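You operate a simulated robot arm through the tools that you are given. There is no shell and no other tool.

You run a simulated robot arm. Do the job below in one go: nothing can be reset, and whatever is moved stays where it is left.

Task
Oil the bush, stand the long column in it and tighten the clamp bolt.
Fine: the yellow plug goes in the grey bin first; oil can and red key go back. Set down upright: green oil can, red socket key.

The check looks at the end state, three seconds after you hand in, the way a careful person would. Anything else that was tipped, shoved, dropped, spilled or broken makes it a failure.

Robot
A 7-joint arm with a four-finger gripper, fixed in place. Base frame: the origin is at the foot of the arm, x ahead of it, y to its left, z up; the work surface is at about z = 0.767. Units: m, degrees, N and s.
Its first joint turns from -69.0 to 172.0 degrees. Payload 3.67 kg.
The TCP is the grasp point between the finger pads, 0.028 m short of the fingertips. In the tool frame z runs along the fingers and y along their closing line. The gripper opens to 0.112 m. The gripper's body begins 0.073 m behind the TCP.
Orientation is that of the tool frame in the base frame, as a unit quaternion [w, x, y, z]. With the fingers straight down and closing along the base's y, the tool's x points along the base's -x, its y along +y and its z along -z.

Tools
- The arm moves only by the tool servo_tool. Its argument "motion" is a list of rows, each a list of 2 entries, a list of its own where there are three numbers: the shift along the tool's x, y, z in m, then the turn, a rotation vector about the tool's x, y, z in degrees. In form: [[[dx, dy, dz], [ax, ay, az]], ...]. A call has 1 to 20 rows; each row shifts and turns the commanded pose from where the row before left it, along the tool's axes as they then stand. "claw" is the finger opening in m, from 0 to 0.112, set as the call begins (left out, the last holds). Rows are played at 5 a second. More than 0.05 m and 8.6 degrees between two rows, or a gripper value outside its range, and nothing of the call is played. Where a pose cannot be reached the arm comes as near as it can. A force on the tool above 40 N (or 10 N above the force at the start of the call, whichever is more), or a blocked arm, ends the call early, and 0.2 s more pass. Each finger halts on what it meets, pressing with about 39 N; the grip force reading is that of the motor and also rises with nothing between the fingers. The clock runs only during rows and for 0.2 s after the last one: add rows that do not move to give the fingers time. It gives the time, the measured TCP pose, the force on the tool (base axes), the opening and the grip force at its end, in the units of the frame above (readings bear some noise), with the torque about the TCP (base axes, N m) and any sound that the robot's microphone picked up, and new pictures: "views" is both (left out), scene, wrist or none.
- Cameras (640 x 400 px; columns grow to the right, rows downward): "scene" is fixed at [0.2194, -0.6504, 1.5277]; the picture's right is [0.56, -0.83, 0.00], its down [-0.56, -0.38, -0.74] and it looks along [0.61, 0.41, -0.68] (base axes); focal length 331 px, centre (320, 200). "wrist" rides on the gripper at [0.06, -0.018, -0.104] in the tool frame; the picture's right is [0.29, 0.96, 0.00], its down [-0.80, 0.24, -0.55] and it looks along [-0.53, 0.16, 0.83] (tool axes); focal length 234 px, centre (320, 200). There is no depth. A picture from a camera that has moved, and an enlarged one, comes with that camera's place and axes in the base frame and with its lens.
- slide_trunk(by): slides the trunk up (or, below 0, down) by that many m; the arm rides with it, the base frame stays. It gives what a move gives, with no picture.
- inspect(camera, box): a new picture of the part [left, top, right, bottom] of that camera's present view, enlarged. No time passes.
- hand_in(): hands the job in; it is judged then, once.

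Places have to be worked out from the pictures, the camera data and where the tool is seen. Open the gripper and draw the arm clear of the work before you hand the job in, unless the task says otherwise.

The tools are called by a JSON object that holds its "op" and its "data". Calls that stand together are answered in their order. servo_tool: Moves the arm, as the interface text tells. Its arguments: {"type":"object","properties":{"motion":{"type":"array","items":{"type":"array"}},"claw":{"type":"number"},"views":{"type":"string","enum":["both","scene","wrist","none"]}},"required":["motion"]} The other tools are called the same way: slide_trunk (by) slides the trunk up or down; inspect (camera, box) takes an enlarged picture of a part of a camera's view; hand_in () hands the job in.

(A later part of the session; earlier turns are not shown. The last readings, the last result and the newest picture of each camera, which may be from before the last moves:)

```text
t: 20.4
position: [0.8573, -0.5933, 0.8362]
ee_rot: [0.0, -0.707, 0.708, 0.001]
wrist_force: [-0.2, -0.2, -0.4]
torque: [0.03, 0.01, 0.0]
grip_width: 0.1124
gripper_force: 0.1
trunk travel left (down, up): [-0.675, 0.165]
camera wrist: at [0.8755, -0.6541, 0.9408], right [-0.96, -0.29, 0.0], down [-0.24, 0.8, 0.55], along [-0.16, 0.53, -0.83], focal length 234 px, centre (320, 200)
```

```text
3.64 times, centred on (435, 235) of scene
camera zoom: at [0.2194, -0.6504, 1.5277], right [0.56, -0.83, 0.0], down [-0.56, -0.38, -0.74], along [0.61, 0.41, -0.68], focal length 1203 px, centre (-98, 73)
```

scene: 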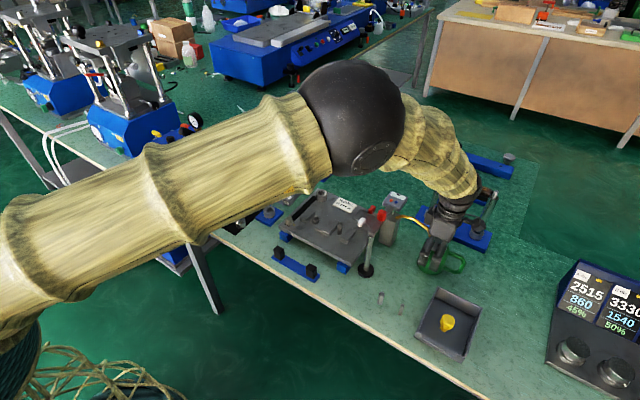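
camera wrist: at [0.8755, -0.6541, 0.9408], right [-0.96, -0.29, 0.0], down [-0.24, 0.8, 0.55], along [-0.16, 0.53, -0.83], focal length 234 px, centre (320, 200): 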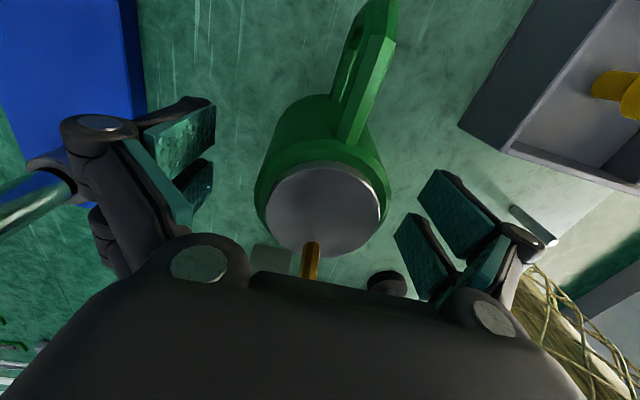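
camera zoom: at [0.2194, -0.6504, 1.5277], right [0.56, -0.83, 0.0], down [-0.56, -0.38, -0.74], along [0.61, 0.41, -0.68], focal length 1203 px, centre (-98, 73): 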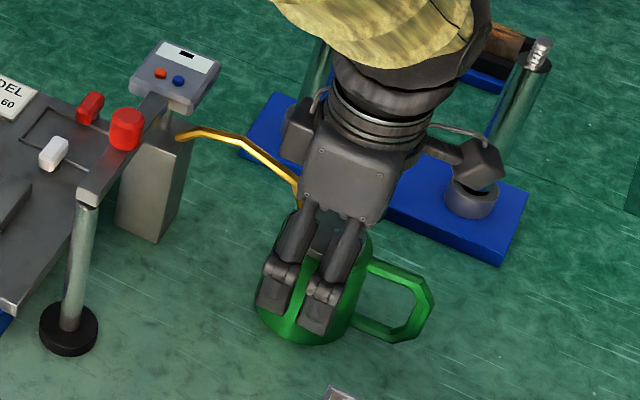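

The can is centred between fingers within a few mm. I shift 3 mm toward -y and close.

{"op": "servo_tool", "data": {"motion": [[[0.003, 0.001, 0], [0, 0, 0]], [[0, 0, 0], [0, 0, 0]]], "claw": 0.112, "views": "none"}}

{"op": "servo_tool", "data": {"motion": [[[0, 0, 0], [0, 0, 0]], [[0, 0, 0], [0, 0, 0]], [[0, 0, 0], [0, 0, 0]], [[0, 0, 0], [0, 0, 0]]], "claw": 0.0}}

```text
t: 21.0
position: [0.8556, -0.5976, 0.8372]
ee_rot: [-0.001, 0.708, -0.707, 0.0]
wrist_force: [0.1, -0.8, 0.2]
torque: [0.01, 0.0, 0.01]
grip_width: 0.1117
gripper_force: 0.0
trunk travel left (down, up): [-0.675, 0.165]
```

```text
t: 22.0
position: [0.8562, -0.5986, 0.8366]
ee_rot: [-0.001, 0.707, -0.707, 0.0]
wrist_force: [0.6, 0.7, 1.2]
torque: [-0.04, 0.01, -0.01]
grip_width: 0.0665
gripper_force: 39.0
trunk travel left (down, up): [-0.675, 0.165]
camera wrist: at [0.8742, -0.6576, 0.9416], right [-0.96, -0.29, 0.0], down [-0.24, 0.8, 0.55], along [-0.16, 0.53, -0.83], focal length 234 px, centre (320, 200)
```

scene: 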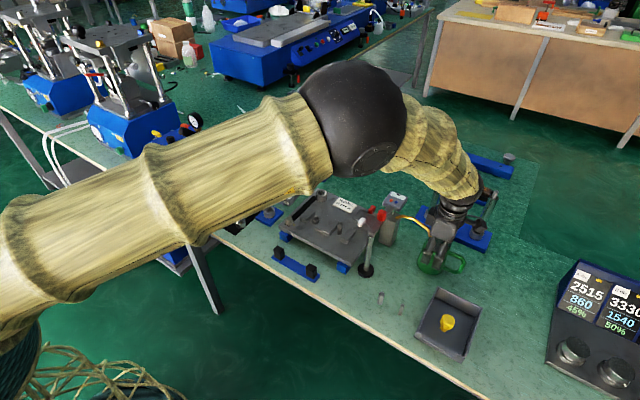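
wrist: 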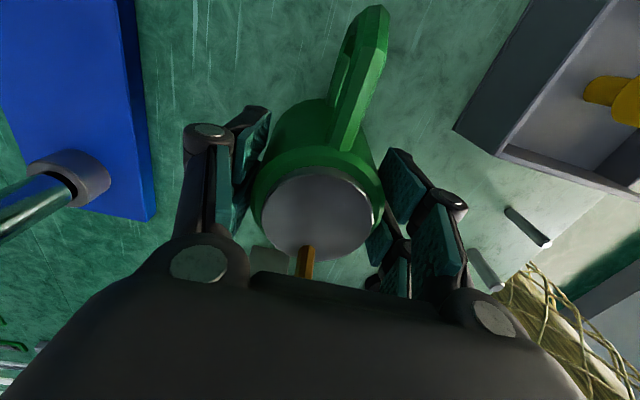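

The can is held (66.5 mm). The spout tip sits close to the button panel's edge, so I lift a few mm, back off 30 mm toward -y, then raise.

{"op": "servo_tool", "data": {"motion": [[[0, 0, -0.004], [0, 0, 0]], [[0.008, 0, -0.001], [0, 0, 0]], [[0.011, 0, -0.002], [0, 0, 0]], [[0.011, 0, -0.004], [0, 0, 0]], [[0, 0, 0], [0, 0, 0]]], "claw": 0.0}}

{"op": "inspect", "data": {"camera": "scene", "box": [370, 180, 480, 290]}}

```text
t: 23.2
position: [0.8557, -0.6283, 0.8482]
ee_rot: [0.001, -0.707, 0.707, 0.0]
wrist_force: [0.1, -0.3, -3.0]
torque: [-0.03, 0.03, 0.01]
grip_width: 0.0665
gripper_force: 39.4
trunk travel left (down, up): [-0.675, 0.165]
camera wrist: at [0.8753, -0.687, 0.9524], right [-0.96, -0.29, 0.0], down [-0.24, 0.8, 0.56], along [-0.16, 0.53, -0.83], focal length 234 px, centre (320, 200)
```

scene: 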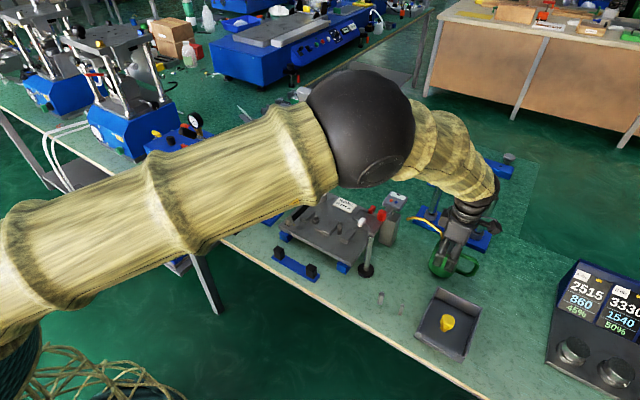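
wrist: 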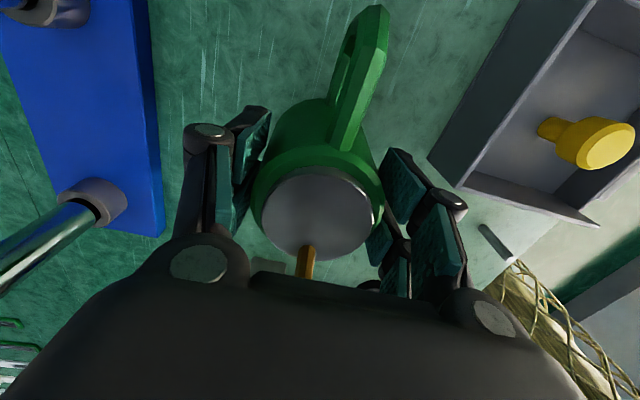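

```text
3.64 times, centred on (425, 235) of scene
camera zoom: at [0.2194, -0.6504, 1.5277], right [0.56, -0.83, 0.0], down [-0.56, -0.38, -0.74], along [0.61, 0.41, -0.68], focal length 1203 px, centre (-62, 73)
```

zoom: 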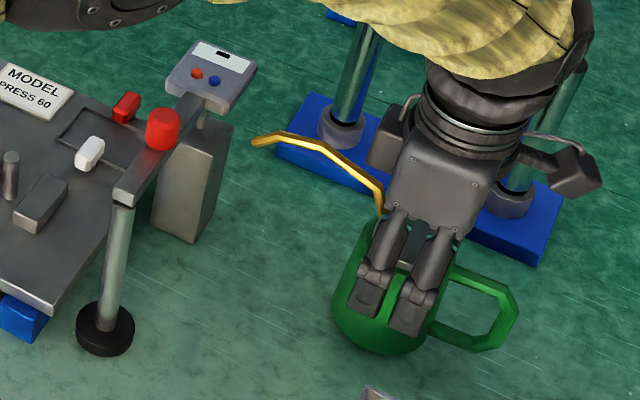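

The can is clear of the panel and weighs ~0.3 kg. I raise it to z≈1.15 and draw it back toward (0.70,-0.40), where there is room to turn it.

{"op": "servo_tool", "data": {"motion": [[[0, 0, -0.02], [0, 0, 0]], [[0, 0, -0.04], [0, 0, 0]], [[0, 0, -0.04], [0, 0, 0]], [[0, 0, -0.04], [0, 0, 0]], [[0, 0, -0.04], [0, 0, 0]], [[0, 0, -0.04], [0, 0, 0]], [[0, 0, -0.04], [0, 0, 0]], [[0, 0, -0.04], [0, 0, 0]], [[-0.038, 0.026, 0], [0, 0, 0]], [[-0.038, 0.026, 0], [0, 0, 0]], [[-0.038, 0.026, 0], [0, 0, 0]], [[-0.038, 0.026, 0], [0, 0, 0]], [[-0.038, 0.026, 0], [0, 0, 0]], [[-0.038, 0.026, 0], [0, 0, 0]]], "claw": 0.0}}

```text
t: 26.2
position: [0.6996, -0.4004, 1.1505]
ee_rot: [0.0, -0.706, 0.708, -0.001]
wrist_force: [-0.6, 0.0, -3.6]
torque: [-0.04, -0.05, -0.02]
grip_width: 0.0663
gripper_force: 39.2
trunk travel left (down, up): [-0.675, 0.165]
camera wrist: at [0.719, -0.4599, 1.2554], right [-0.96, -0.29, 0.0], down [-0.24, 0.8, 0.55], along [-0.16, 0.53, -0.83], focal length 234 px, centre (320, 200)
```

scene: 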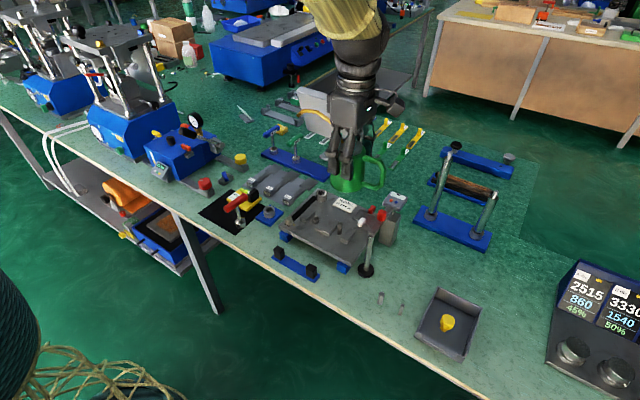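
wrist: 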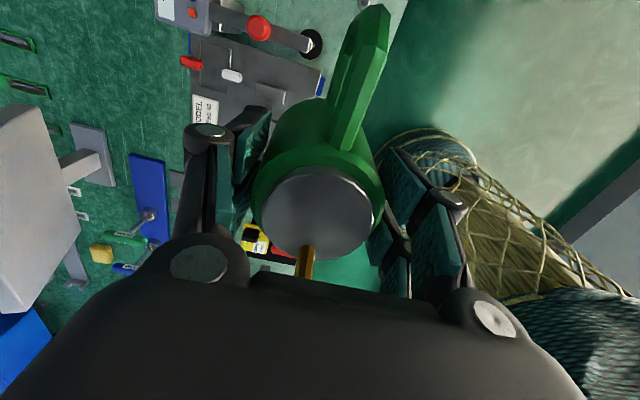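

Upright and steady. I begin yawing the can by +90° here (first half), keeping it level.

{"op": "servo_tool", "data": {"motion": [[[0, 0, 0], [0, 0, 7.5]], [[0, 0, 0], [0, 0, 7.5]], [[0, 0, 0], [0, 0, 7.5]], [[0, 0, 0], [0, 0, 7.5]], [[0, 0, 0], [0, 0, 7.5]], [[0, 0, 0], [0, 0, 7.5]], [[0, 0, 0], [0, 0, 7.5]], [[0, 0, 0], [0, 0, 7.5]], [[0, 0, 0], [0, 0, 7.5]], [[0, 0, 0], [0, 0, 7.5]], [[0, 0, 0], [0, 0, 7.5]], [[0, 0, 0], [0, 0, 7.5]]], "claw": 0.0, "views": "scene"}}

{"op": "servo_tool", "data": {"motion": [[[0, 0, 0], [0, 0, 7.5]], [[0, 0, 0], [0, 0, 7.5]], [[0, 0, 0], [0, 0, 7.5]], [[0, 0, 0], [0, 0, 7.5]], [[0, 0, 0], [0, 0, 7.5]], [[0, 0, 0], [0, 0, 7.5]], [[0, 0, 0], [0, 0, 7.5]], [[0, 0, 0], [0, 0, 7.5]], [[0, 0, 0], [0, 0, 7.5]], [[0, 0, 0], [0, 0, 7.5]], [[0, 0, 0], [0, 0, 7.5]], [[0, 0, 0], [0, 0, 7.5]]], "claw": 0.0}}

```text
t: 28.8
position: [0.6998, -0.3985, 1.1484]
ee_rot: [0.0, 0.002, 1.0, 0.001]
wrist_force: [0.0, 0.3, -3.2]
torque: [0.04, 0.0, -0.01]
grip_width: 0.0663
gripper_force: 39.4
trunk travel left (down, up): [-0.675, 0.165]
```

scene: 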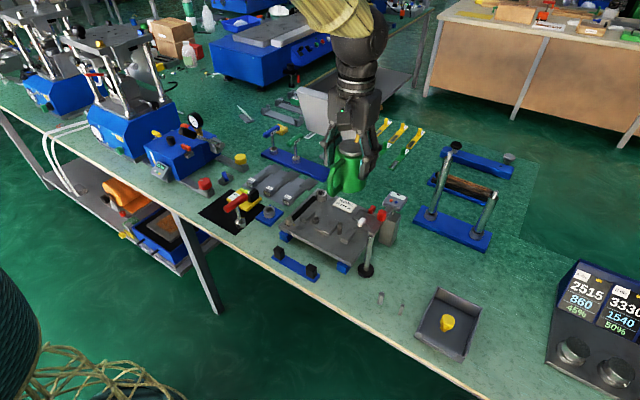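

```text
t: 31.4
position: [0.6983, -0.3995, 1.1481]
ee_rot: [0.0, 0.708, 0.707, 0.0]
wrist_force: [-0.7, 0.1, -3.2]
torque: [-0.01, -0.03, 0.0]
grip_width: 0.0662
gripper_force: 38.8
trunk travel left (down, up): [-0.675, 0.165]
camera wrist: at [0.6825, -0.3388, 1.2535], right [0.96, 0.29, 0.0], down [0.24, -0.8, 0.55], along [0.16, -0.53, -0.83], focal length 234 px, centre (320, 200)
```

scene: 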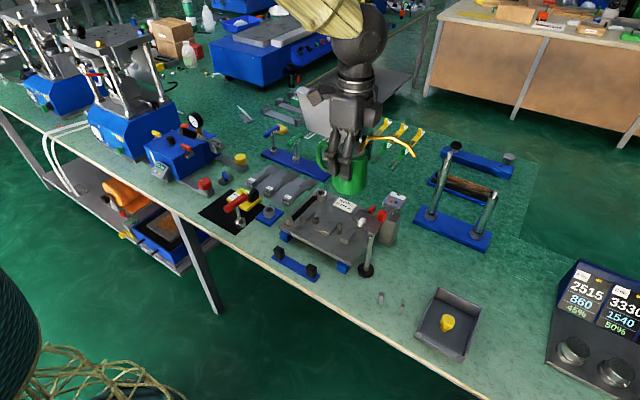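
wrist: 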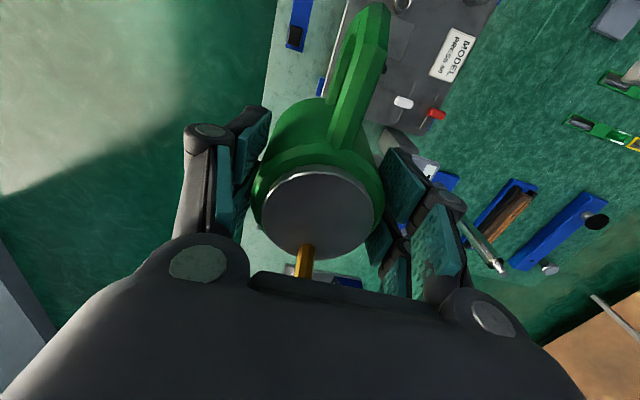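

{"op": "inspect", "data": {"camera": "scene", "box": [300, 90, 440, 210]}}

```text
3.33 times, centred on (370, 150) of scene
camera zoom: at [0.2194, -0.6504, 1.5277], right [0.56, -0.83, 0.0], down [-0.56, -0.38, -0.74], along [0.61, 0.41, -0.68], focal length 1102 px, centre (153, 367)
```

zoom: 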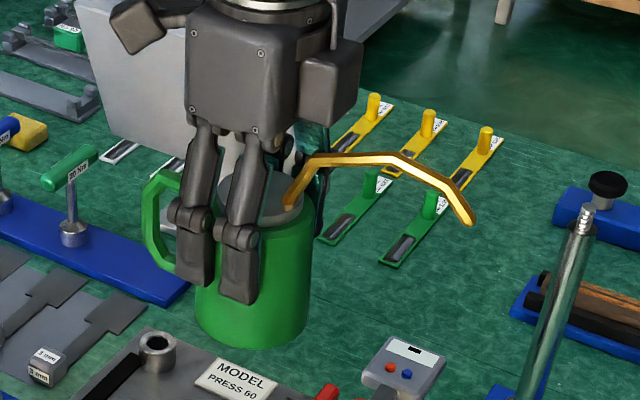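

The tip offset checks out: tip = TCP + (0,-0.126,+0.050). I move so the tip is above the bush (TCP (0.8735,-0.09)), then down to z≈1.0, still upright.

{"op": "servo_tool", "data": {"motion": [[[0.0344, 0.0195, 0], [0, 0, 0]], [[0.0344, 0.0195, 0], [0, 0, 0]], [[0.0344, 0.0195, 0], [0, 0, 0]], [[0.0344, 0.0195, 0], [0, 0, 0]], [[0.0344, 0.0195, 0], [0, 0, 0]], [[0.0344, 0.0195, 0], [0, 0, 0]], [[0.0344, 0.0195, 0], [0, 0, 0]], [[0.0344, 0.0195, 0], [0, 0, 0]], [[0.0344, 0.0195, 0], [0, 0, 0]], [[0, 0, 0.03], [0, 0, 0]], [[0, 0, 0.03], [0, 0, 0]], [[0, 0, 0.03], [0, 0, 0]], [[0, 0, 0.03], [0, 0, 0]], [[0, 0, 0.028], [0, 0, 0]], [[0, 0, 0], [0, 0, 0]]], "claw": 0.0}}

{"op": "inspect", "data": {"camera": "scene", "box": [230, 110, 370, 230]}}

```text
t: 34.6
position: [0.8747, -0.0909, 1.0027]
ee_rot: [0.0, 0.707, 0.707, -0.001]
wrist_force: [0.4, 1.2, -3.9]
torque: [0.02, 0.01, 0.01]
grip_width: 0.0663
gripper_force: 38.5
trunk travel left (down, up): [-0.675, 0.165]
camera wrist: at [0.8565, -0.0296, 1.1072], right [0.96, 0.29, 0.0], down [0.24, -0.8, 0.55], along [0.16, -0.53, -0.83], focal length 234 px, centre (320, 200)
```

scene: 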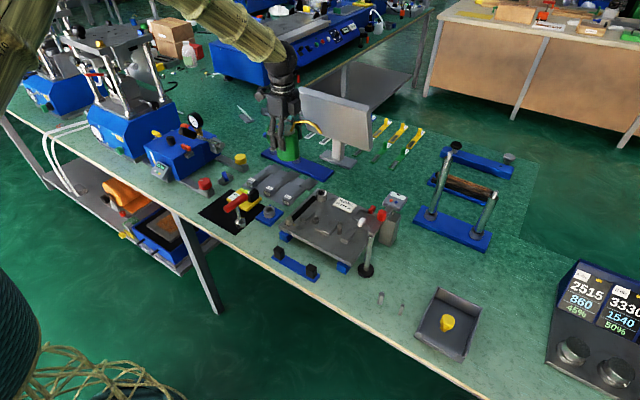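
wrist: 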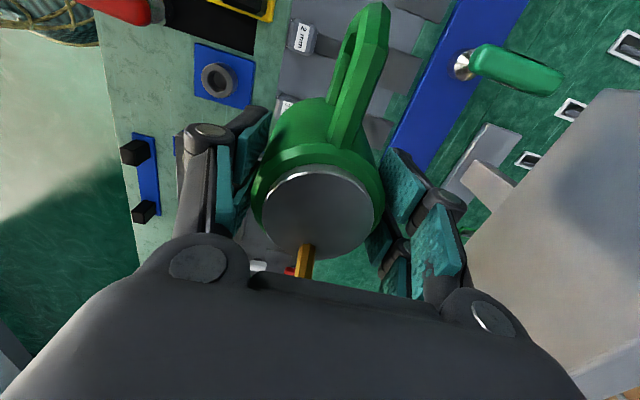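

```text
3.33 times, centred on (300, 170) of scene
camera zoom: at [0.2194, -0.6504, 1.5277], right [0.56, -0.83, 0.0], down [-0.56, -0.38, -0.74], along [0.61, 0.41, -0.68], focal length 1102 px, centre (387, 300)
```

zoom: 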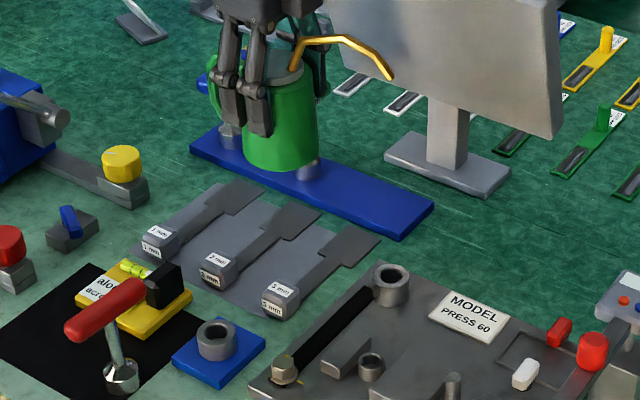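

The tip is within ~4 mm over the bush horizontally. I tilt to 20° in steps while lowering, keeping the tip above the bore, and look.

{"op": "servo_tool", "data": {"motion": [[[0.0046, 0.001, 0.0265], [0, 5, 0]], [[0.0023, 0.001, 0.0268], [0, 5, 0]], [[-0.0026, 0, 0.0224], [0, 5, 0]], [[-0.0045, 0, 0.0221], [0, 5, 0]], [[0, 0, 0], [0, 0, 0]]], "claw": 0.0}}

{"op": "inspect", "data": {"camera": "scene", "box": [260, 130, 370, 220]}}

```text
t: 35.8
position: [0.8752, -0.0771, 0.9026]
ee_rot: [-0.122, 0.697, 0.696, 0.122]
wrist_force: [-0.8, 0.8, -3.2]
torque: [-0.09, 0.01, -0.01]
grip_width: 0.066
gripper_force: 39.3
trunk travel left (down, up): [-0.675, 0.165]
camera wrist: at [0.8587, -0.0557, 1.0212], right [0.96, 0.27, 0.1], down [0.24, -0.94, 0.25], along [0.16, -0.21, -0.96], focal length 234 px, centre (320, 200)
```

scene: 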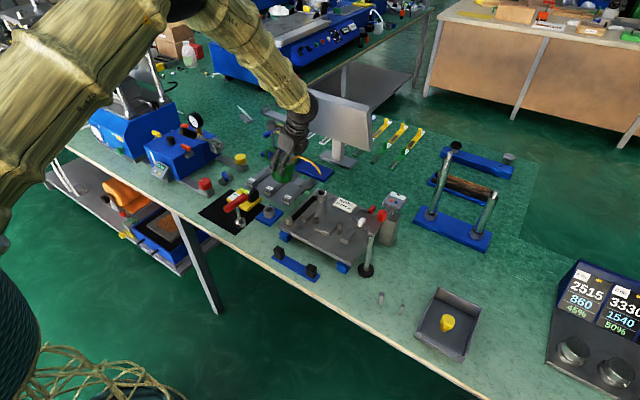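
wrist: 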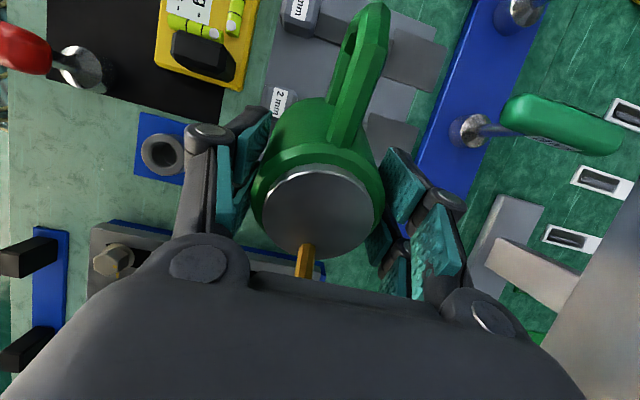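

```text
4.44 times, centred on (315, 175) of scene
camera zoom: at [0.2194, -0.6504, 1.5277], right [0.56, -0.83, 0.0], down [-0.56, -0.38, -0.74], along [0.61, 0.41, -0.68], focal length 1470 px, centre (342, 311)
```

zoom: 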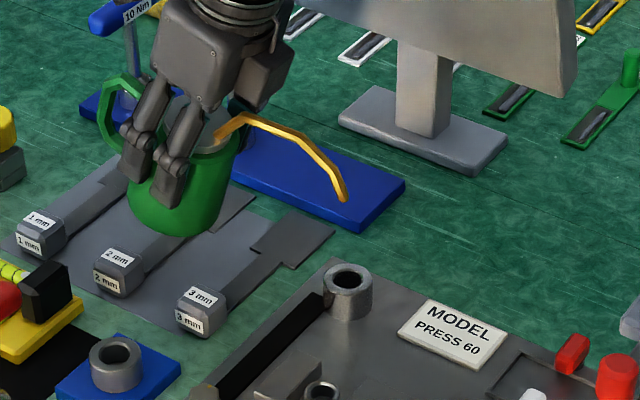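

At 20° no oil flow yet; the tip is over the bore within a few mm. I tilt on to 30°, tip about 35 mm above the rim.

{"op": "servo_tool", "data": {"motion": [[[-0.0037, 0.0, 0.0072], [0, 5, 0]], [[-0.0043, 0.0, 0.0069], [0, 5, 0]], [[0, 0, 0], [0, 0, 0]]], "claw": 0.0}}

{"op": "inspect", "data": {"camera": "scene", "box": [280, 150, 360, 220]}}

```text
t: 36.6
position: [0.8766, -0.0777, 0.886]
ee_rot: [-0.183, 0.683, 0.682, 0.184]
wrist_force: [0.2, 0.9, -4.0]
torque: [-0.05, 0.05, -0.01]
grip_width: 0.0661
gripper_force: 38.4
trunk travel left (down, up): [-0.675, 0.165]
camera wrist: at [0.8596, -0.078, 1.0073], right [0.96, 0.25, 0.14], down [0.24, -0.97, 0.08], along [0.16, -0.04, -0.99], focal length 234 px, centre (320, 200)
```

scene: 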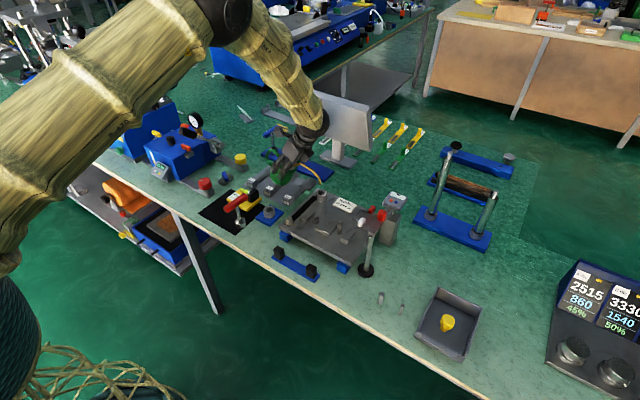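
wrist: 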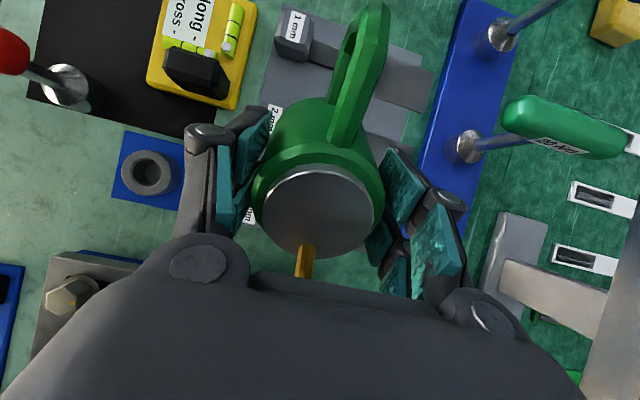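

```text
5.71 times, centred on (320, 185) of scene
camera zoom: at [0.2194, -0.6504, 1.5277], right [0.56, -0.83, 0.0], down [-0.56, -0.38, -0.74], along [0.61, 0.41, -0.68], focal length 1890 px, centre (320, 286)
```

zoom: 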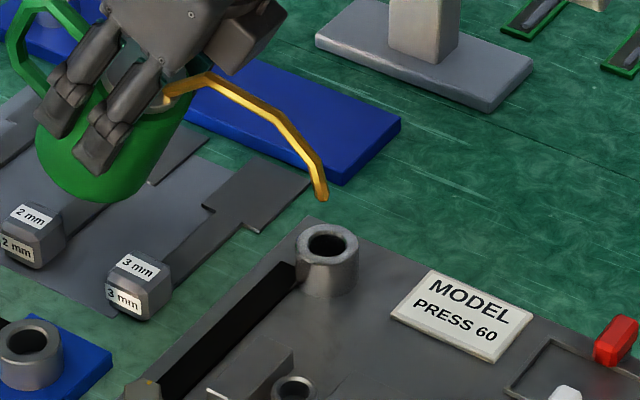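

At 30° still no flow; tip is within ~4 mm of the bore axis. I tilt to 40° holding the tip ~20 mm above the rim.

{"op": "servo_tool", "data": {"motion": [[[0, 0.0015, -0.0052], [0, 5, 0]], [[0.0004, 0.0015, -0.0052], [0, 5, 0]], [[0, 0, 0], [0, 0, 0]]], "claw": 0.0}}

{"op": "inspect", "data": {"camera": "scene", "box": [280, 150, 360, 220]}}

```text
t: 37.4
position: [0.8811, -0.0844, 0.8953]
ee_rot: [-0.242, 0.665, 0.664, 0.242]
wrist_force: [0.4, 0.2, -3.5]
torque: [-0.08, -0.01, 0.02]
grip_width: 0.0659
gripper_force: 39.0
trunk travel left (down, up): [-0.675, 0.165]
camera wrist: at [0.8628, -0.1049, 1.0141], right [0.96, 0.22, 0.19], down [0.24, -0.97, -0.09], along [0.16, 0.13, -0.98], focal length 234 px, centre (320, 200)
```

scene: 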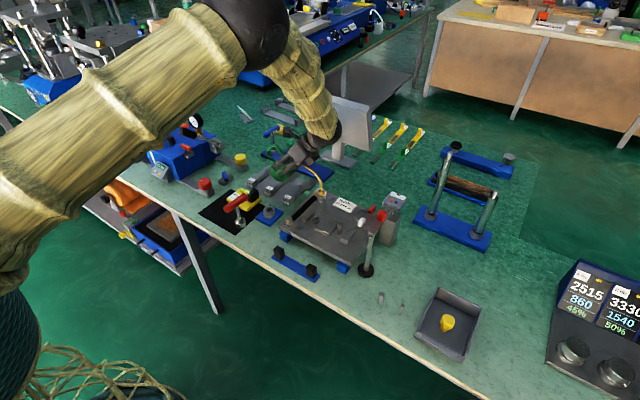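
wrist: 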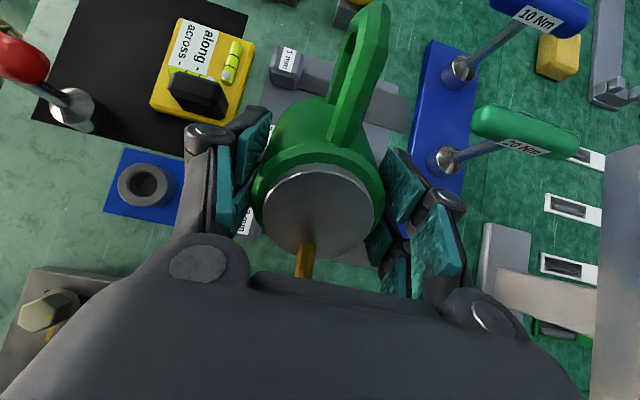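

```text
5.71 times, centred on (320, 185) of scene
camera zoom: at [0.2194, -0.6504, 1.5277], right [0.56, -0.83, 0.0], down [-0.56, -0.38, -0.74], along [0.61, 0.41, -0.68], focal length 1890 px, centre (320, 286)
```

zoom: 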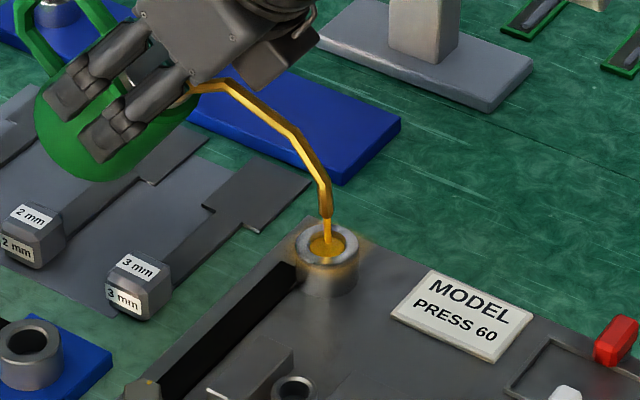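

Oil is flowing straight into the bore. I tilt back right away, keeping the tip over the bush, to avoid overfilling.

{"op": "servo_tool", "data": {"motion": [[[-0.0004, 0.0, 0.0052], [0, -5, 0]], [[0, 0.0, 0.0052], [0, -5, 0]], [[0, 0, 0], [0, -5, 0]], [[0, 0, 0], [0, 0, 0]]], "claw": 0.0}}

{"op": "inspect", "data": {"camera": "scene", "box": [290, 160, 350, 220]}}

```text
t: 38.4
position: [0.8805, -0.0802, 0.8872]
ee_rot: [-0.153, 0.691, 0.69, 0.153]
wrist_force: [-0.1, -0.4, -4.5]
torque: [0.01, -0.05, 0.0]
grip_width: 0.066
gripper_force: 39.0
trunk travel left (down, up): [-0.675, 0.165]
camera wrist: at [0.8636, -0.0694, 1.007], right [0.96, 0.26, 0.12], down [0.24, -0.96, 0.16], along [0.16, -0.13, -0.98], focal length 234 px, centre (320, 200)
```

scene: 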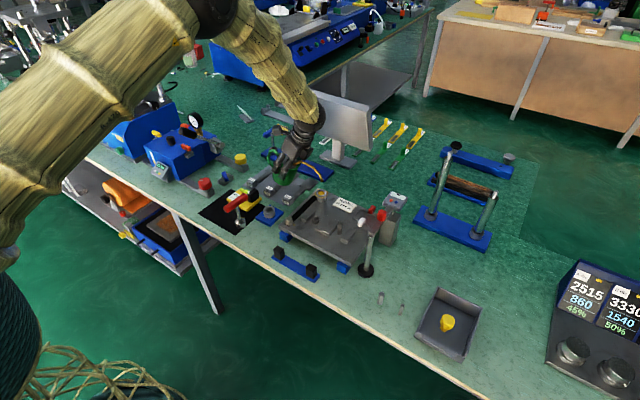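
wrist: 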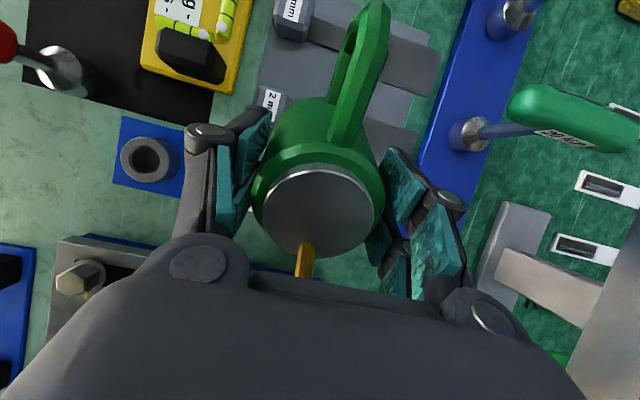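

```text
6.67 times, centred on (320, 190) of scene
camera zoom: at [0.2194, -0.6504, 1.5277], right [0.56, -0.83, 0.0], down [-0.56, -0.38, -0.74], along [0.61, 0.41, -0.68], focal length 2205 px, centre (320, 267)
```

zoom: 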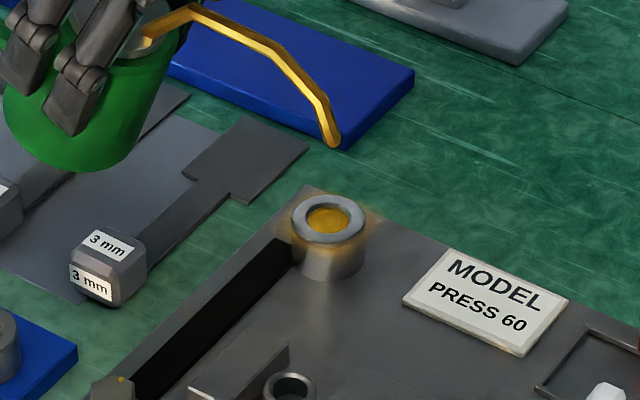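

The bore is oiled with no puddle on the plate. I level the can while rising, up to z≈1.15.

{"op": "servo_tool", "data": {"motion": [[[0.0127, 0, -0.0272], [0, -6.25, 0]], [[0.0096, 0, -0.0284], [0, -6.25, 0]], [[0.0065, 0, -0.0293], [0, -6.25, 0]], [[0.0033, 0, -0.0298], [0, -6.25, 0]], [[0, 0, -0.036], [0, 0, 0]], [[0, 0, -0.036], [0, 0, 0]], [[0, 0, -0.036], [0, 0, 0]], [[0, 0, -0.036], [0, 0, 0]], [[0, 0, 0], [0, 0, 0]]], "claw": 0.0}}

{"op": "inspect", "data": {"camera": "scene", "box": [280, 170, 360, 240]}}

```text
t: 40.4
position: [0.8818, -0.0799, 1.1493]
ee_rot: [0.0, 0.707, 0.707, -0.001]
wrist_force: [0.2, 0.5, -4.6]
torque: [0.02, 0.01, 0.01]
grip_width: 0.0659
gripper_force: 39.1
trunk travel left (down, up): [-0.675, 0.165]
camera wrist: at [0.8651, -0.0191, 1.2543], right [0.96, 0.29, 0.0], down [0.24, -0.8, 0.55], along [0.16, -0.53, -0.83], focal length 234 px, centre (320, 200)
```

scene: 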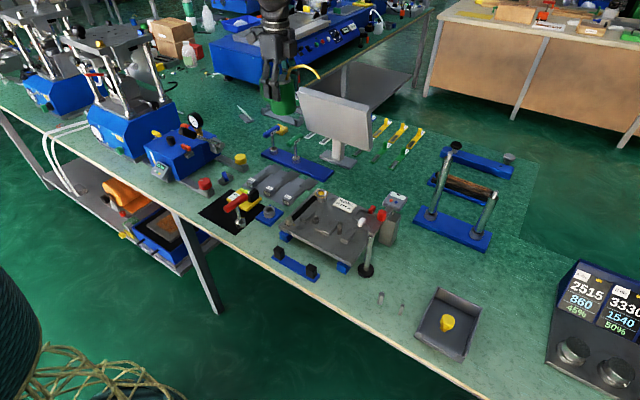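
wrist: 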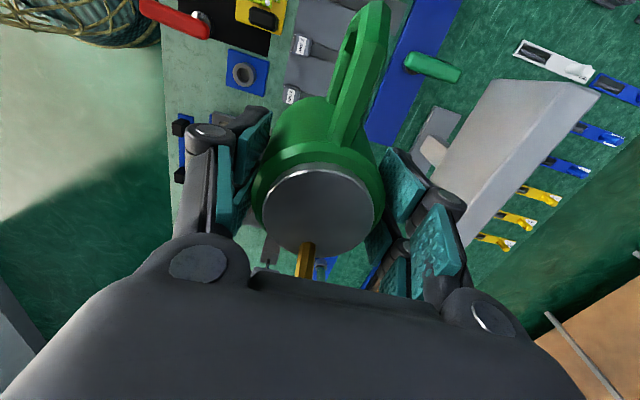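

```text
5.71 times, centred on (320, 205) of scene
camera zoom: at [0.2194, -0.6504, 1.5277], right [0.56, -0.83, 0.0], down [-0.56, -0.38, -0.74], along [0.61, 0.41, -0.68], focal length 1890 px, centre (320, 171)
```

zoom: 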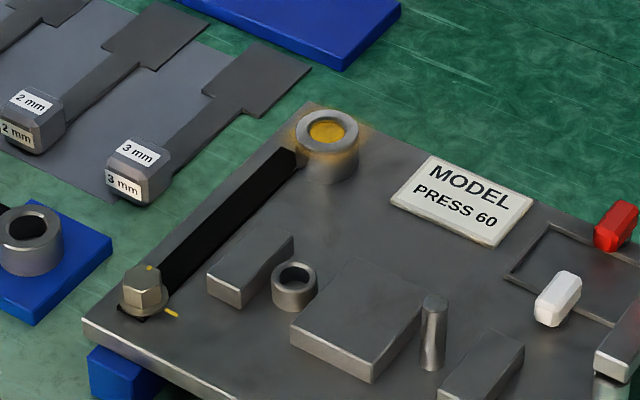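

Oil sits neatly in the bush. I carry the can back to the open area and yaw it back -180°.

{"op": "servo_tool", "data": {"motion": [[[-0.0356, -0.0202, 0], [0, 0, 0]], [[-0.0356, -0.0202, 0], [0, 0, 0]], [[-0.0356, -0.0202, 0], [0, 0, 0]], [[-0.0356, -0.0202, 0], [0, 0, 0]], [[-0.0356, -0.0202, 0], [0, 0, 0]], [[-0.0356, -0.0202, 0], [0, 0, 0]], [[-0.0356, -0.0202, 0], [0, 0, 0]], [[-0.0356, -0.0202, 0], [0, 0, 0]], [[-0.0356, -0.0202, 0], [0, 0, 0]]], "claw": 0.0, "views": "none"}}

{"op": "servo_tool", "data": {"motion": [[[0, 0, 0], [0, 0, -7.5]], [[0, 0, 0], [0, 0, -7.5]], [[0, 0, 0], [0, 0, -7.5]], [[0, 0, 0], [0, 0, -7.5]], [[0, 0, 0], [0, 0, -7.5]], [[0, 0, 0], [0, 0, -7.5]], [[0, 0, 0], [0, 0, -7.5]], [[0, 0, 0], [0, 0, -7.5]], [[0, 0, 0], [0, 0, -7.5]], [[0, 0, 0], [0, 0, -7.5]], [[0, 0, 0], [0, 0, -7.5]], [[0, 0, 0], [0, 0, -7.5]]], "claw": 0.0, "views": "none"}}

{"op": "servo_tool", "data": {"motion": [[[0, 0, 0], [0, 0, -7.5]], [[0, 0, 0], [0, 0, -7.5]], [[0, 0, 0], [0, 0, -7.5]], [[0, 0, 0], [0, 0, -7.5]], [[0, 0, 0], [0, 0, -7.5]], [[0, 0, 0], [0, 0, -7.5]], [[0, 0, 0], [0, 0, -7.5]], [[0, 0, 0], [0, 0, -7.5]], [[0, 0, 0], [0, 0, -7.5]], [[0, 0, 0], [0, 0, -7.5]], [[0, 0, 0], [0, 0, -7.5]], [[0, 0, 0], [0, 0, -7.5]]], "claw": 0.0}}

```text
t: 42.4
position: [0.6969, -0.3997, 1.1534]
ee_rot: [-0.002, 0.707, 0.707, 0.001]
wrist_force: [-0.7, -1.4, -4.0]
torque: [0.07, -0.02, 0.0]
grip_width: 0.0659
gripper_force: 39.3
trunk travel left (down, up): [-0.675, 0.165]
```

```text
t: 45.0
position: [0.6994, -0.4005, 1.1505]
ee_rot: [0.001, -0.001, 1.0, -0.001]
wrist_force: [-0.1, 0.2, -3.3]
torque: [-0.01, 0.0, -0.02]
grip_width: 0.0656
gripper_force: 38.9
trunk travel left (down, up): [-0.675, 0.165]
```

```text
t: 47.6
position: [0.6983, -0.3996, 1.1503]
ee_rot: [-0.001, 0.708, -0.706, 0.0]
wrist_force: [0.7, 0.1, -3.2]
torque: [0.01, 0.01, 0.04]
grip_width: 0.0656
gripper_force: 39.3
trunk travel left (down, up): [-0.675, 0.165]
camera wrist: at [0.7176, -0.4595, 1.255], right [-0.96, -0.29, 0.0], down [-0.24, 0.8, 0.56], along [-0.16, 0.53, -0.83], focal length 234 px, centre (320, 200)
```

scene: 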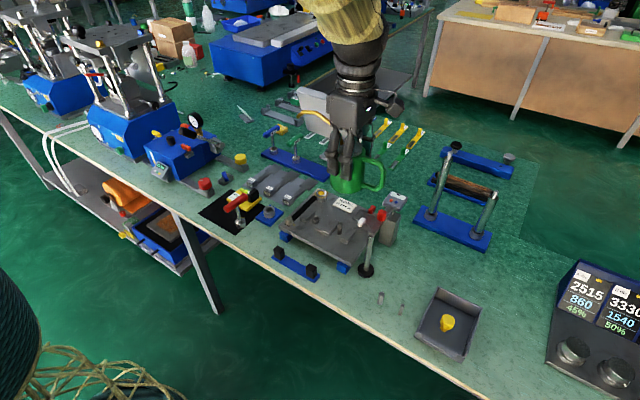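
wrist: 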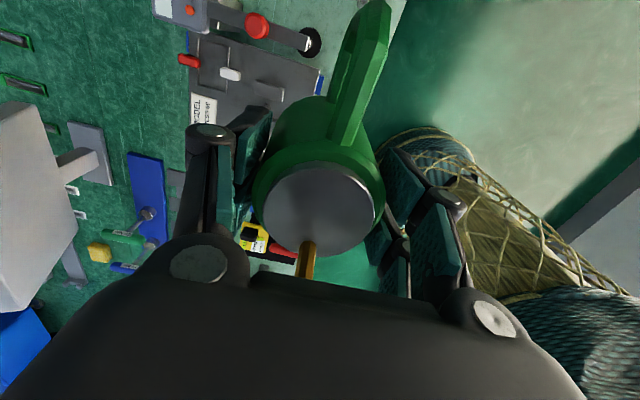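

Now back to the can's place: over (0.856,-0.628), then down to z≈0.86, staying 30 mm clear of the panel.

{"op": "servo_tool", "data": {"motion": [[[0.038, -0.0262, 0], [0, 0, 0]], [[0.038, -0.0262, 0], [0, 0, 0]], [[0.038, -0.0262, 0], [0, 0, 0]], [[0.038, -0.0262, 0], [0, 0, 0]], [[0.038, -0.0262, 0], [0, 0, 0]], [[0.038, -0.0262, 0], [0, 0, 0]], [[0, 0, 0.04], [0, 0, 0]], [[0, 0, 0.04], [0, 0, 0]], [[0, 0, 0.04], [0, 0, 0]], [[0, 0, 0.04], [0, 0, 0]], [[0, 0, 0.04], [0, 0, 0]], [[0, 0, 0.04], [0, 0, 0]], [[0, 0, 0.03], [0, 0, 0]], [[0, 0, 0.02], [0, 0, 0]], [[0, 0, 0], [0, 0, 0]]], "claw": 0.0}}

{"op": "inspect", "data": {"camera": "scene", "box": [370, 180, 480, 290]}}

```text
t: 50.8
position: [0.8554, -0.6293, 0.8618]
ee_rot: [-0.001, 0.708, -0.706, 0.0]
wrist_force: [-0.7, 0.9, -2.5]
torque: [-0.05, -0.07, 0.02]
grip_width: 0.0656
gripper_force: 39.1
trunk travel left (down, up): [-0.675, 0.165]
camera wrist: at [0.8745, -0.6884, 0.9663], right [-0.96, -0.29, 0.0], down [-0.24, 0.8, 0.55], along [-0.16, 0.53, -0.83], focal length 234 px, centre (320, 200)
```

scene: 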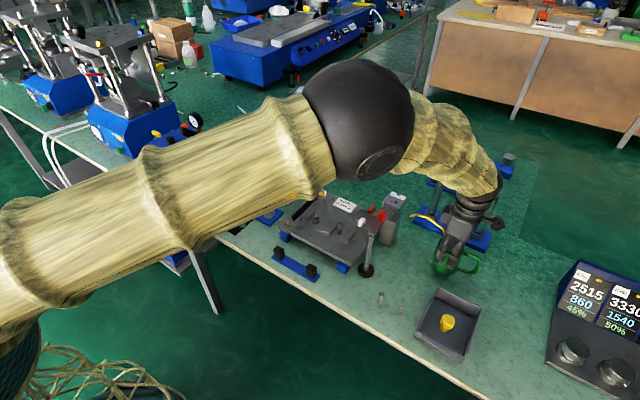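
wrist: 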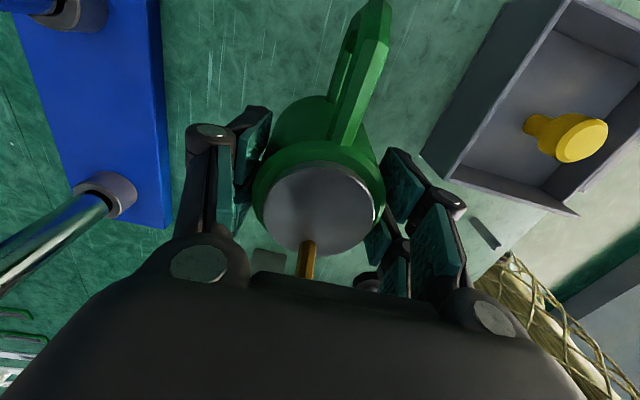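

```text
3.64 times, centred on (425, 235) of scene
camera zoom: at [0.2194, -0.6504, 1.5277], right [0.56, -0.83, 0.0], down [-0.56, -0.38, -0.74], along [0.61, 0.41, -0.68], focal length 1203 px, centre (-62, 73)
```

zoom: 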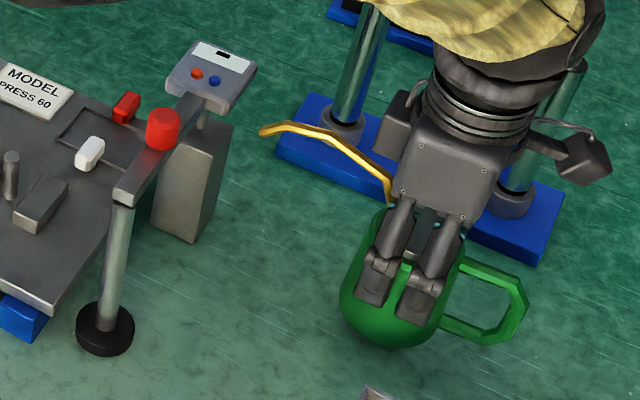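

The can is upright over its place. I reverse the withdrawal: lower, slide +y 30 mm and stop just above the table.

{"op": "servo_tool", "data": {"motion": [[[0, 0, 0.0135], [0, 0, 0]], [[-0.011, 0, 0.004], [0, 0, 0]], [[-0.011, 0, 0.002], [0, 0, 0]], [[-0.008, 0, 0.001], [0, 0, 0]], [[0, 0, 0.003], [0, 0, 0]], [[0, 0, 0], [0, 0, 0]]], "claw": 0.0}}

{"op": "inspect", "data": {"camera": "scene", "box": [370, 180, 480, 290]}}

```text
t: 52.2
position: [0.8557, -0.5982, 0.8399]
ee_rot: [0.0, -0.707, 0.707, -0.001]
wrist_force: [1.3, -1.6, 4.2]
torque: [-0.21, 0.15, 0.05]
grip_width: 0.0655
gripper_force: 38.8
trunk travel left (down, up): [-0.675, 0.165]
camera wrist: at [0.8748, -0.6569, 0.9431], right [-0.96, -0.29, 0.0], down [-0.24, 0.8, 0.55], along [-0.16, 0.53, -0.83], focal length 234 px, centre (320, 200)
```

scene: 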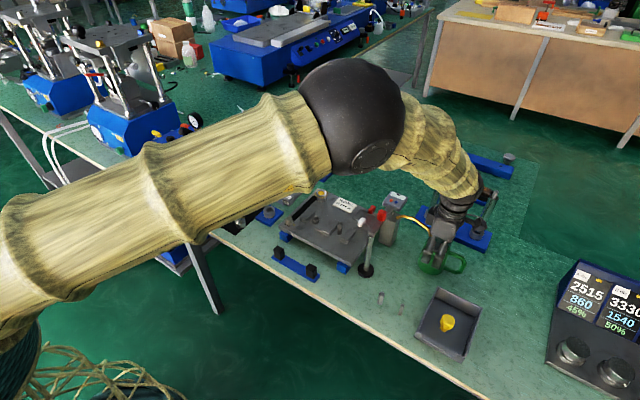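
wrist: 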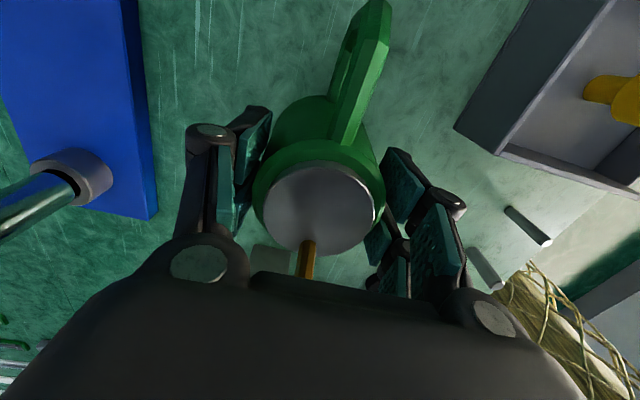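

```text
3.64 times, centred on (425, 235) of scene
camera zoom: at [0.2194, -0.6504, 1.5277], right [0.56, -0.83, 0.0], down [-0.56, -0.38, -0.74], along [0.61, 0.41, -0.68], focal length 1203 px, centre (-62, 73)
```

zoom: 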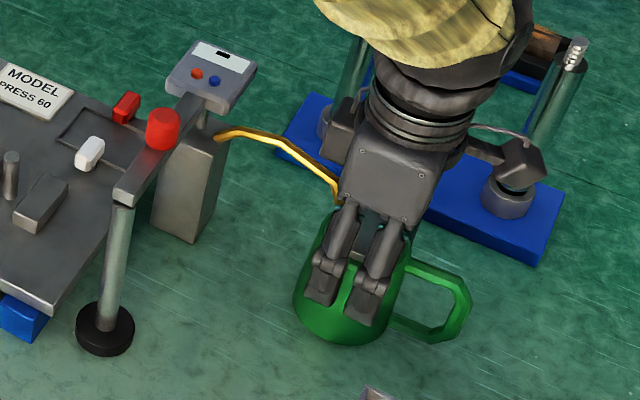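

The can rests on the table (force +4 N vs -3 N hanging), spout back at its old spot. I release and rise.

{"op": "servo_tool", "data": {"motion": [[[0, 0, 0], [0, 0, 0]], [[0, 0, 0], [0, 0, 0]], [[0, 0, 0], [0, 0, 0]]], "claw": 0.112, "views": "wrist"}}

{"op": "servo_tool", "data": {"motion": [[[0, 0, -0.03], [0, 0, 0]], [[0, 0, -0.04], [0, 0, 0]], [[0, 0, -0.04], [0, 0, 0]], [[0, 0, -0.05], [0, 0, 0]], [[0, 0, -0.05], [0, 0, 0]], [[0, 0, -0.05], [0, 0, 0]]], "claw": 0.112}}

{"op": "inspect", "data": {"camera": "scene", "box": [370, 180, 480, 290]}}

{"op": "inspect", "data": {"camera": "scene", "box": [410, 120, 540, 260]}}

```text
t: 53.0
position: [0.856, -0.5973, 0.8381]
ee_rot: [0.0, 0.707, -0.707, 0.0]
wrist_force: [-0.3, 0.2, 0.7]
torque: [-0.01, 0.02, -0.02]
grip_width: 0.112
gripper_force: 0.0
trunk travel left (down, up): [-0.675, 0.165]
camera wrist: at [0.8747, -0.6571, 0.9419], right [-0.96, -0.29, 0.0], down [-0.24, 0.8, 0.55], along [-0.16, 0.53, -0.83], focal length 234 px, centre (320, 200)
```

wrist: 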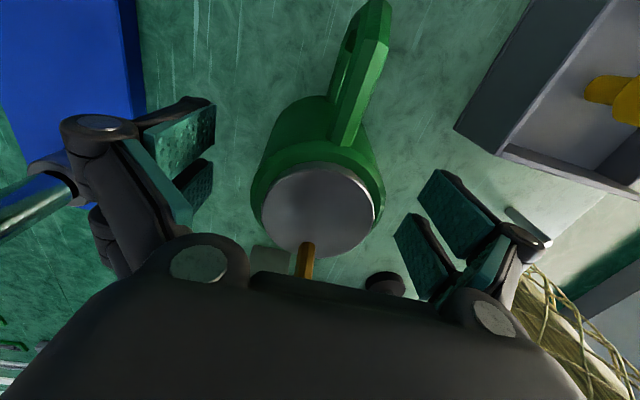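

```text
t: 54.4
position: [0.8547, -0.5951, 1.0984]
ee_rot: [0.001, -0.707, 0.708, 0.0]
wrist_force: [0.0, 0.5, -0.4]
torque: [-0.05, -0.05, 0.0]
grip_width: 0.1122
gripper_force: 0.0
trunk travel left (down, up): [-0.675, 0.165]
camera wrist: at [0.8741, -0.6551, 1.2036], right [-0.96, -0.29, 0.0], down [-0.24, 0.8, 0.55], along [-0.16, 0.53, -0.83], focal length 234 px, centre (320, 200)
```

scene: 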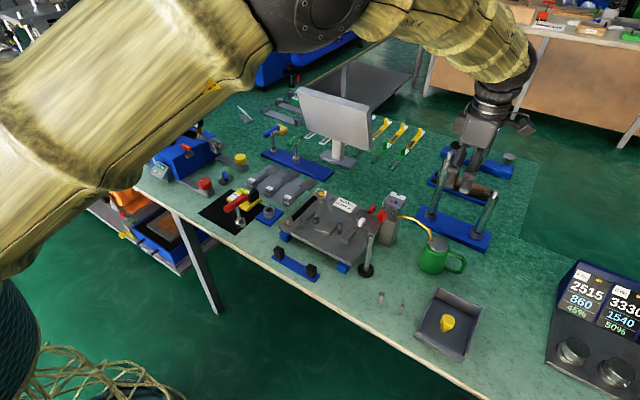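
wrist: 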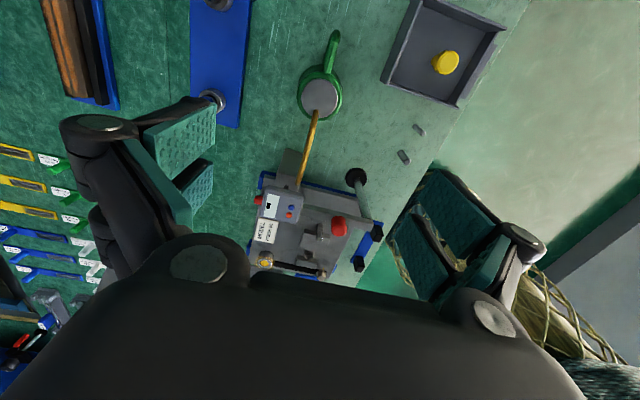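

```text
3.64 times, centred on (425, 235) of scene
camera zoom: at [0.2194, -0.6504, 1.5277], right [0.56, -0.83, 0.0], down [-0.56, -0.38, -0.74], along [0.61, 0.41, -0.68], focal length 1203 px, centre (-62, 73)
```

zoom: 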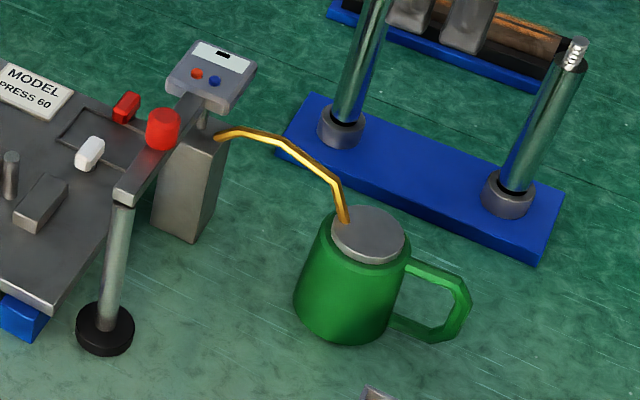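

```text
2.86 times, centred on (475, 190) of scene
camera zoom: at [0.2194, -0.6504, 1.5277], right [0.56, -0.83, 0.0], down [-0.56, -0.38, -0.74], along [0.61, 0.41, -0.68], focal length 945 px, centre (-123, 229)
```

zoom: 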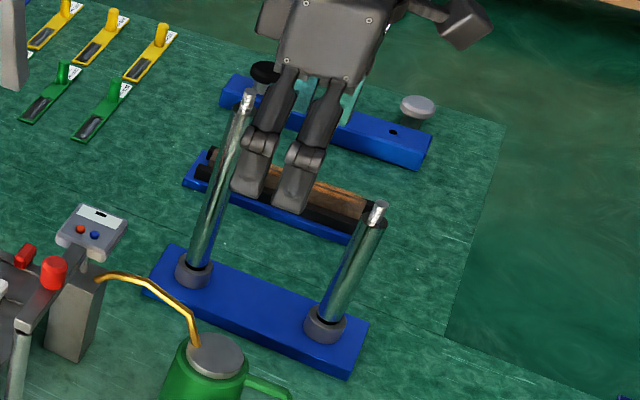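

The can stands upright in its original spot. The long column stands at about (1.012,-0.533), top near z=1.02; I test whether a vertical tool can reach above it.

{"op": "servo_tool", "data": {"motion": [[[-0.0155, -0.039, -0.02], [0, 0, 0]], [[-0.0155, -0.039, 0], [0, 0, 0]], [[-0.0155, -0.039, 0], [0, 0, 0]], [[-0.0155, -0.04, 0], [0, 0, 0]], [[0, 0, 0], [0, 0, 0]]], "claw": 0.112}}

```text
t: 55.6
position: [1.0104, -0.5381, 1.1211]
ee_rot: [0.001, -0.706, 0.708, -0.001]
wrist_force: [-0.9, -0.8, 0.7]
torque: [0.05, -0.07, 0.0]
grip_width: 0.1119
gripper_force: 0.1
trunk travel left (down, up): [-0.675, 0.165]
camera wrist: at [1.0292, -0.5978, 1.2248], right [-0.96, -0.29, 0.0], down [-0.24, 0.8, 0.56], along [-0.16, 0.53, -0.83], focal length 234 px, centre (320, 200)
```

scene: 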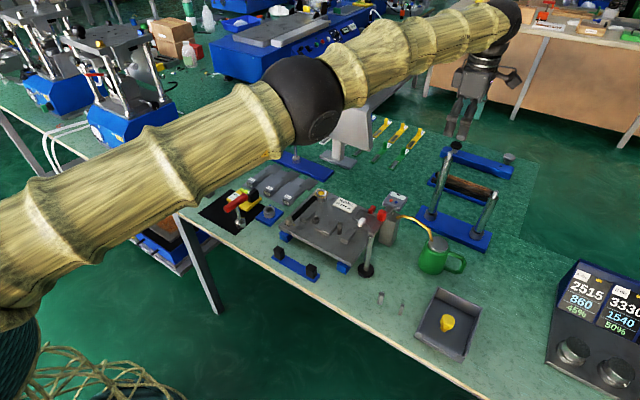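
wrist: 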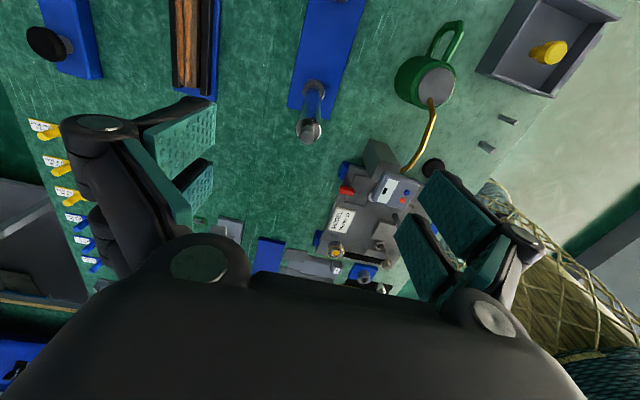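

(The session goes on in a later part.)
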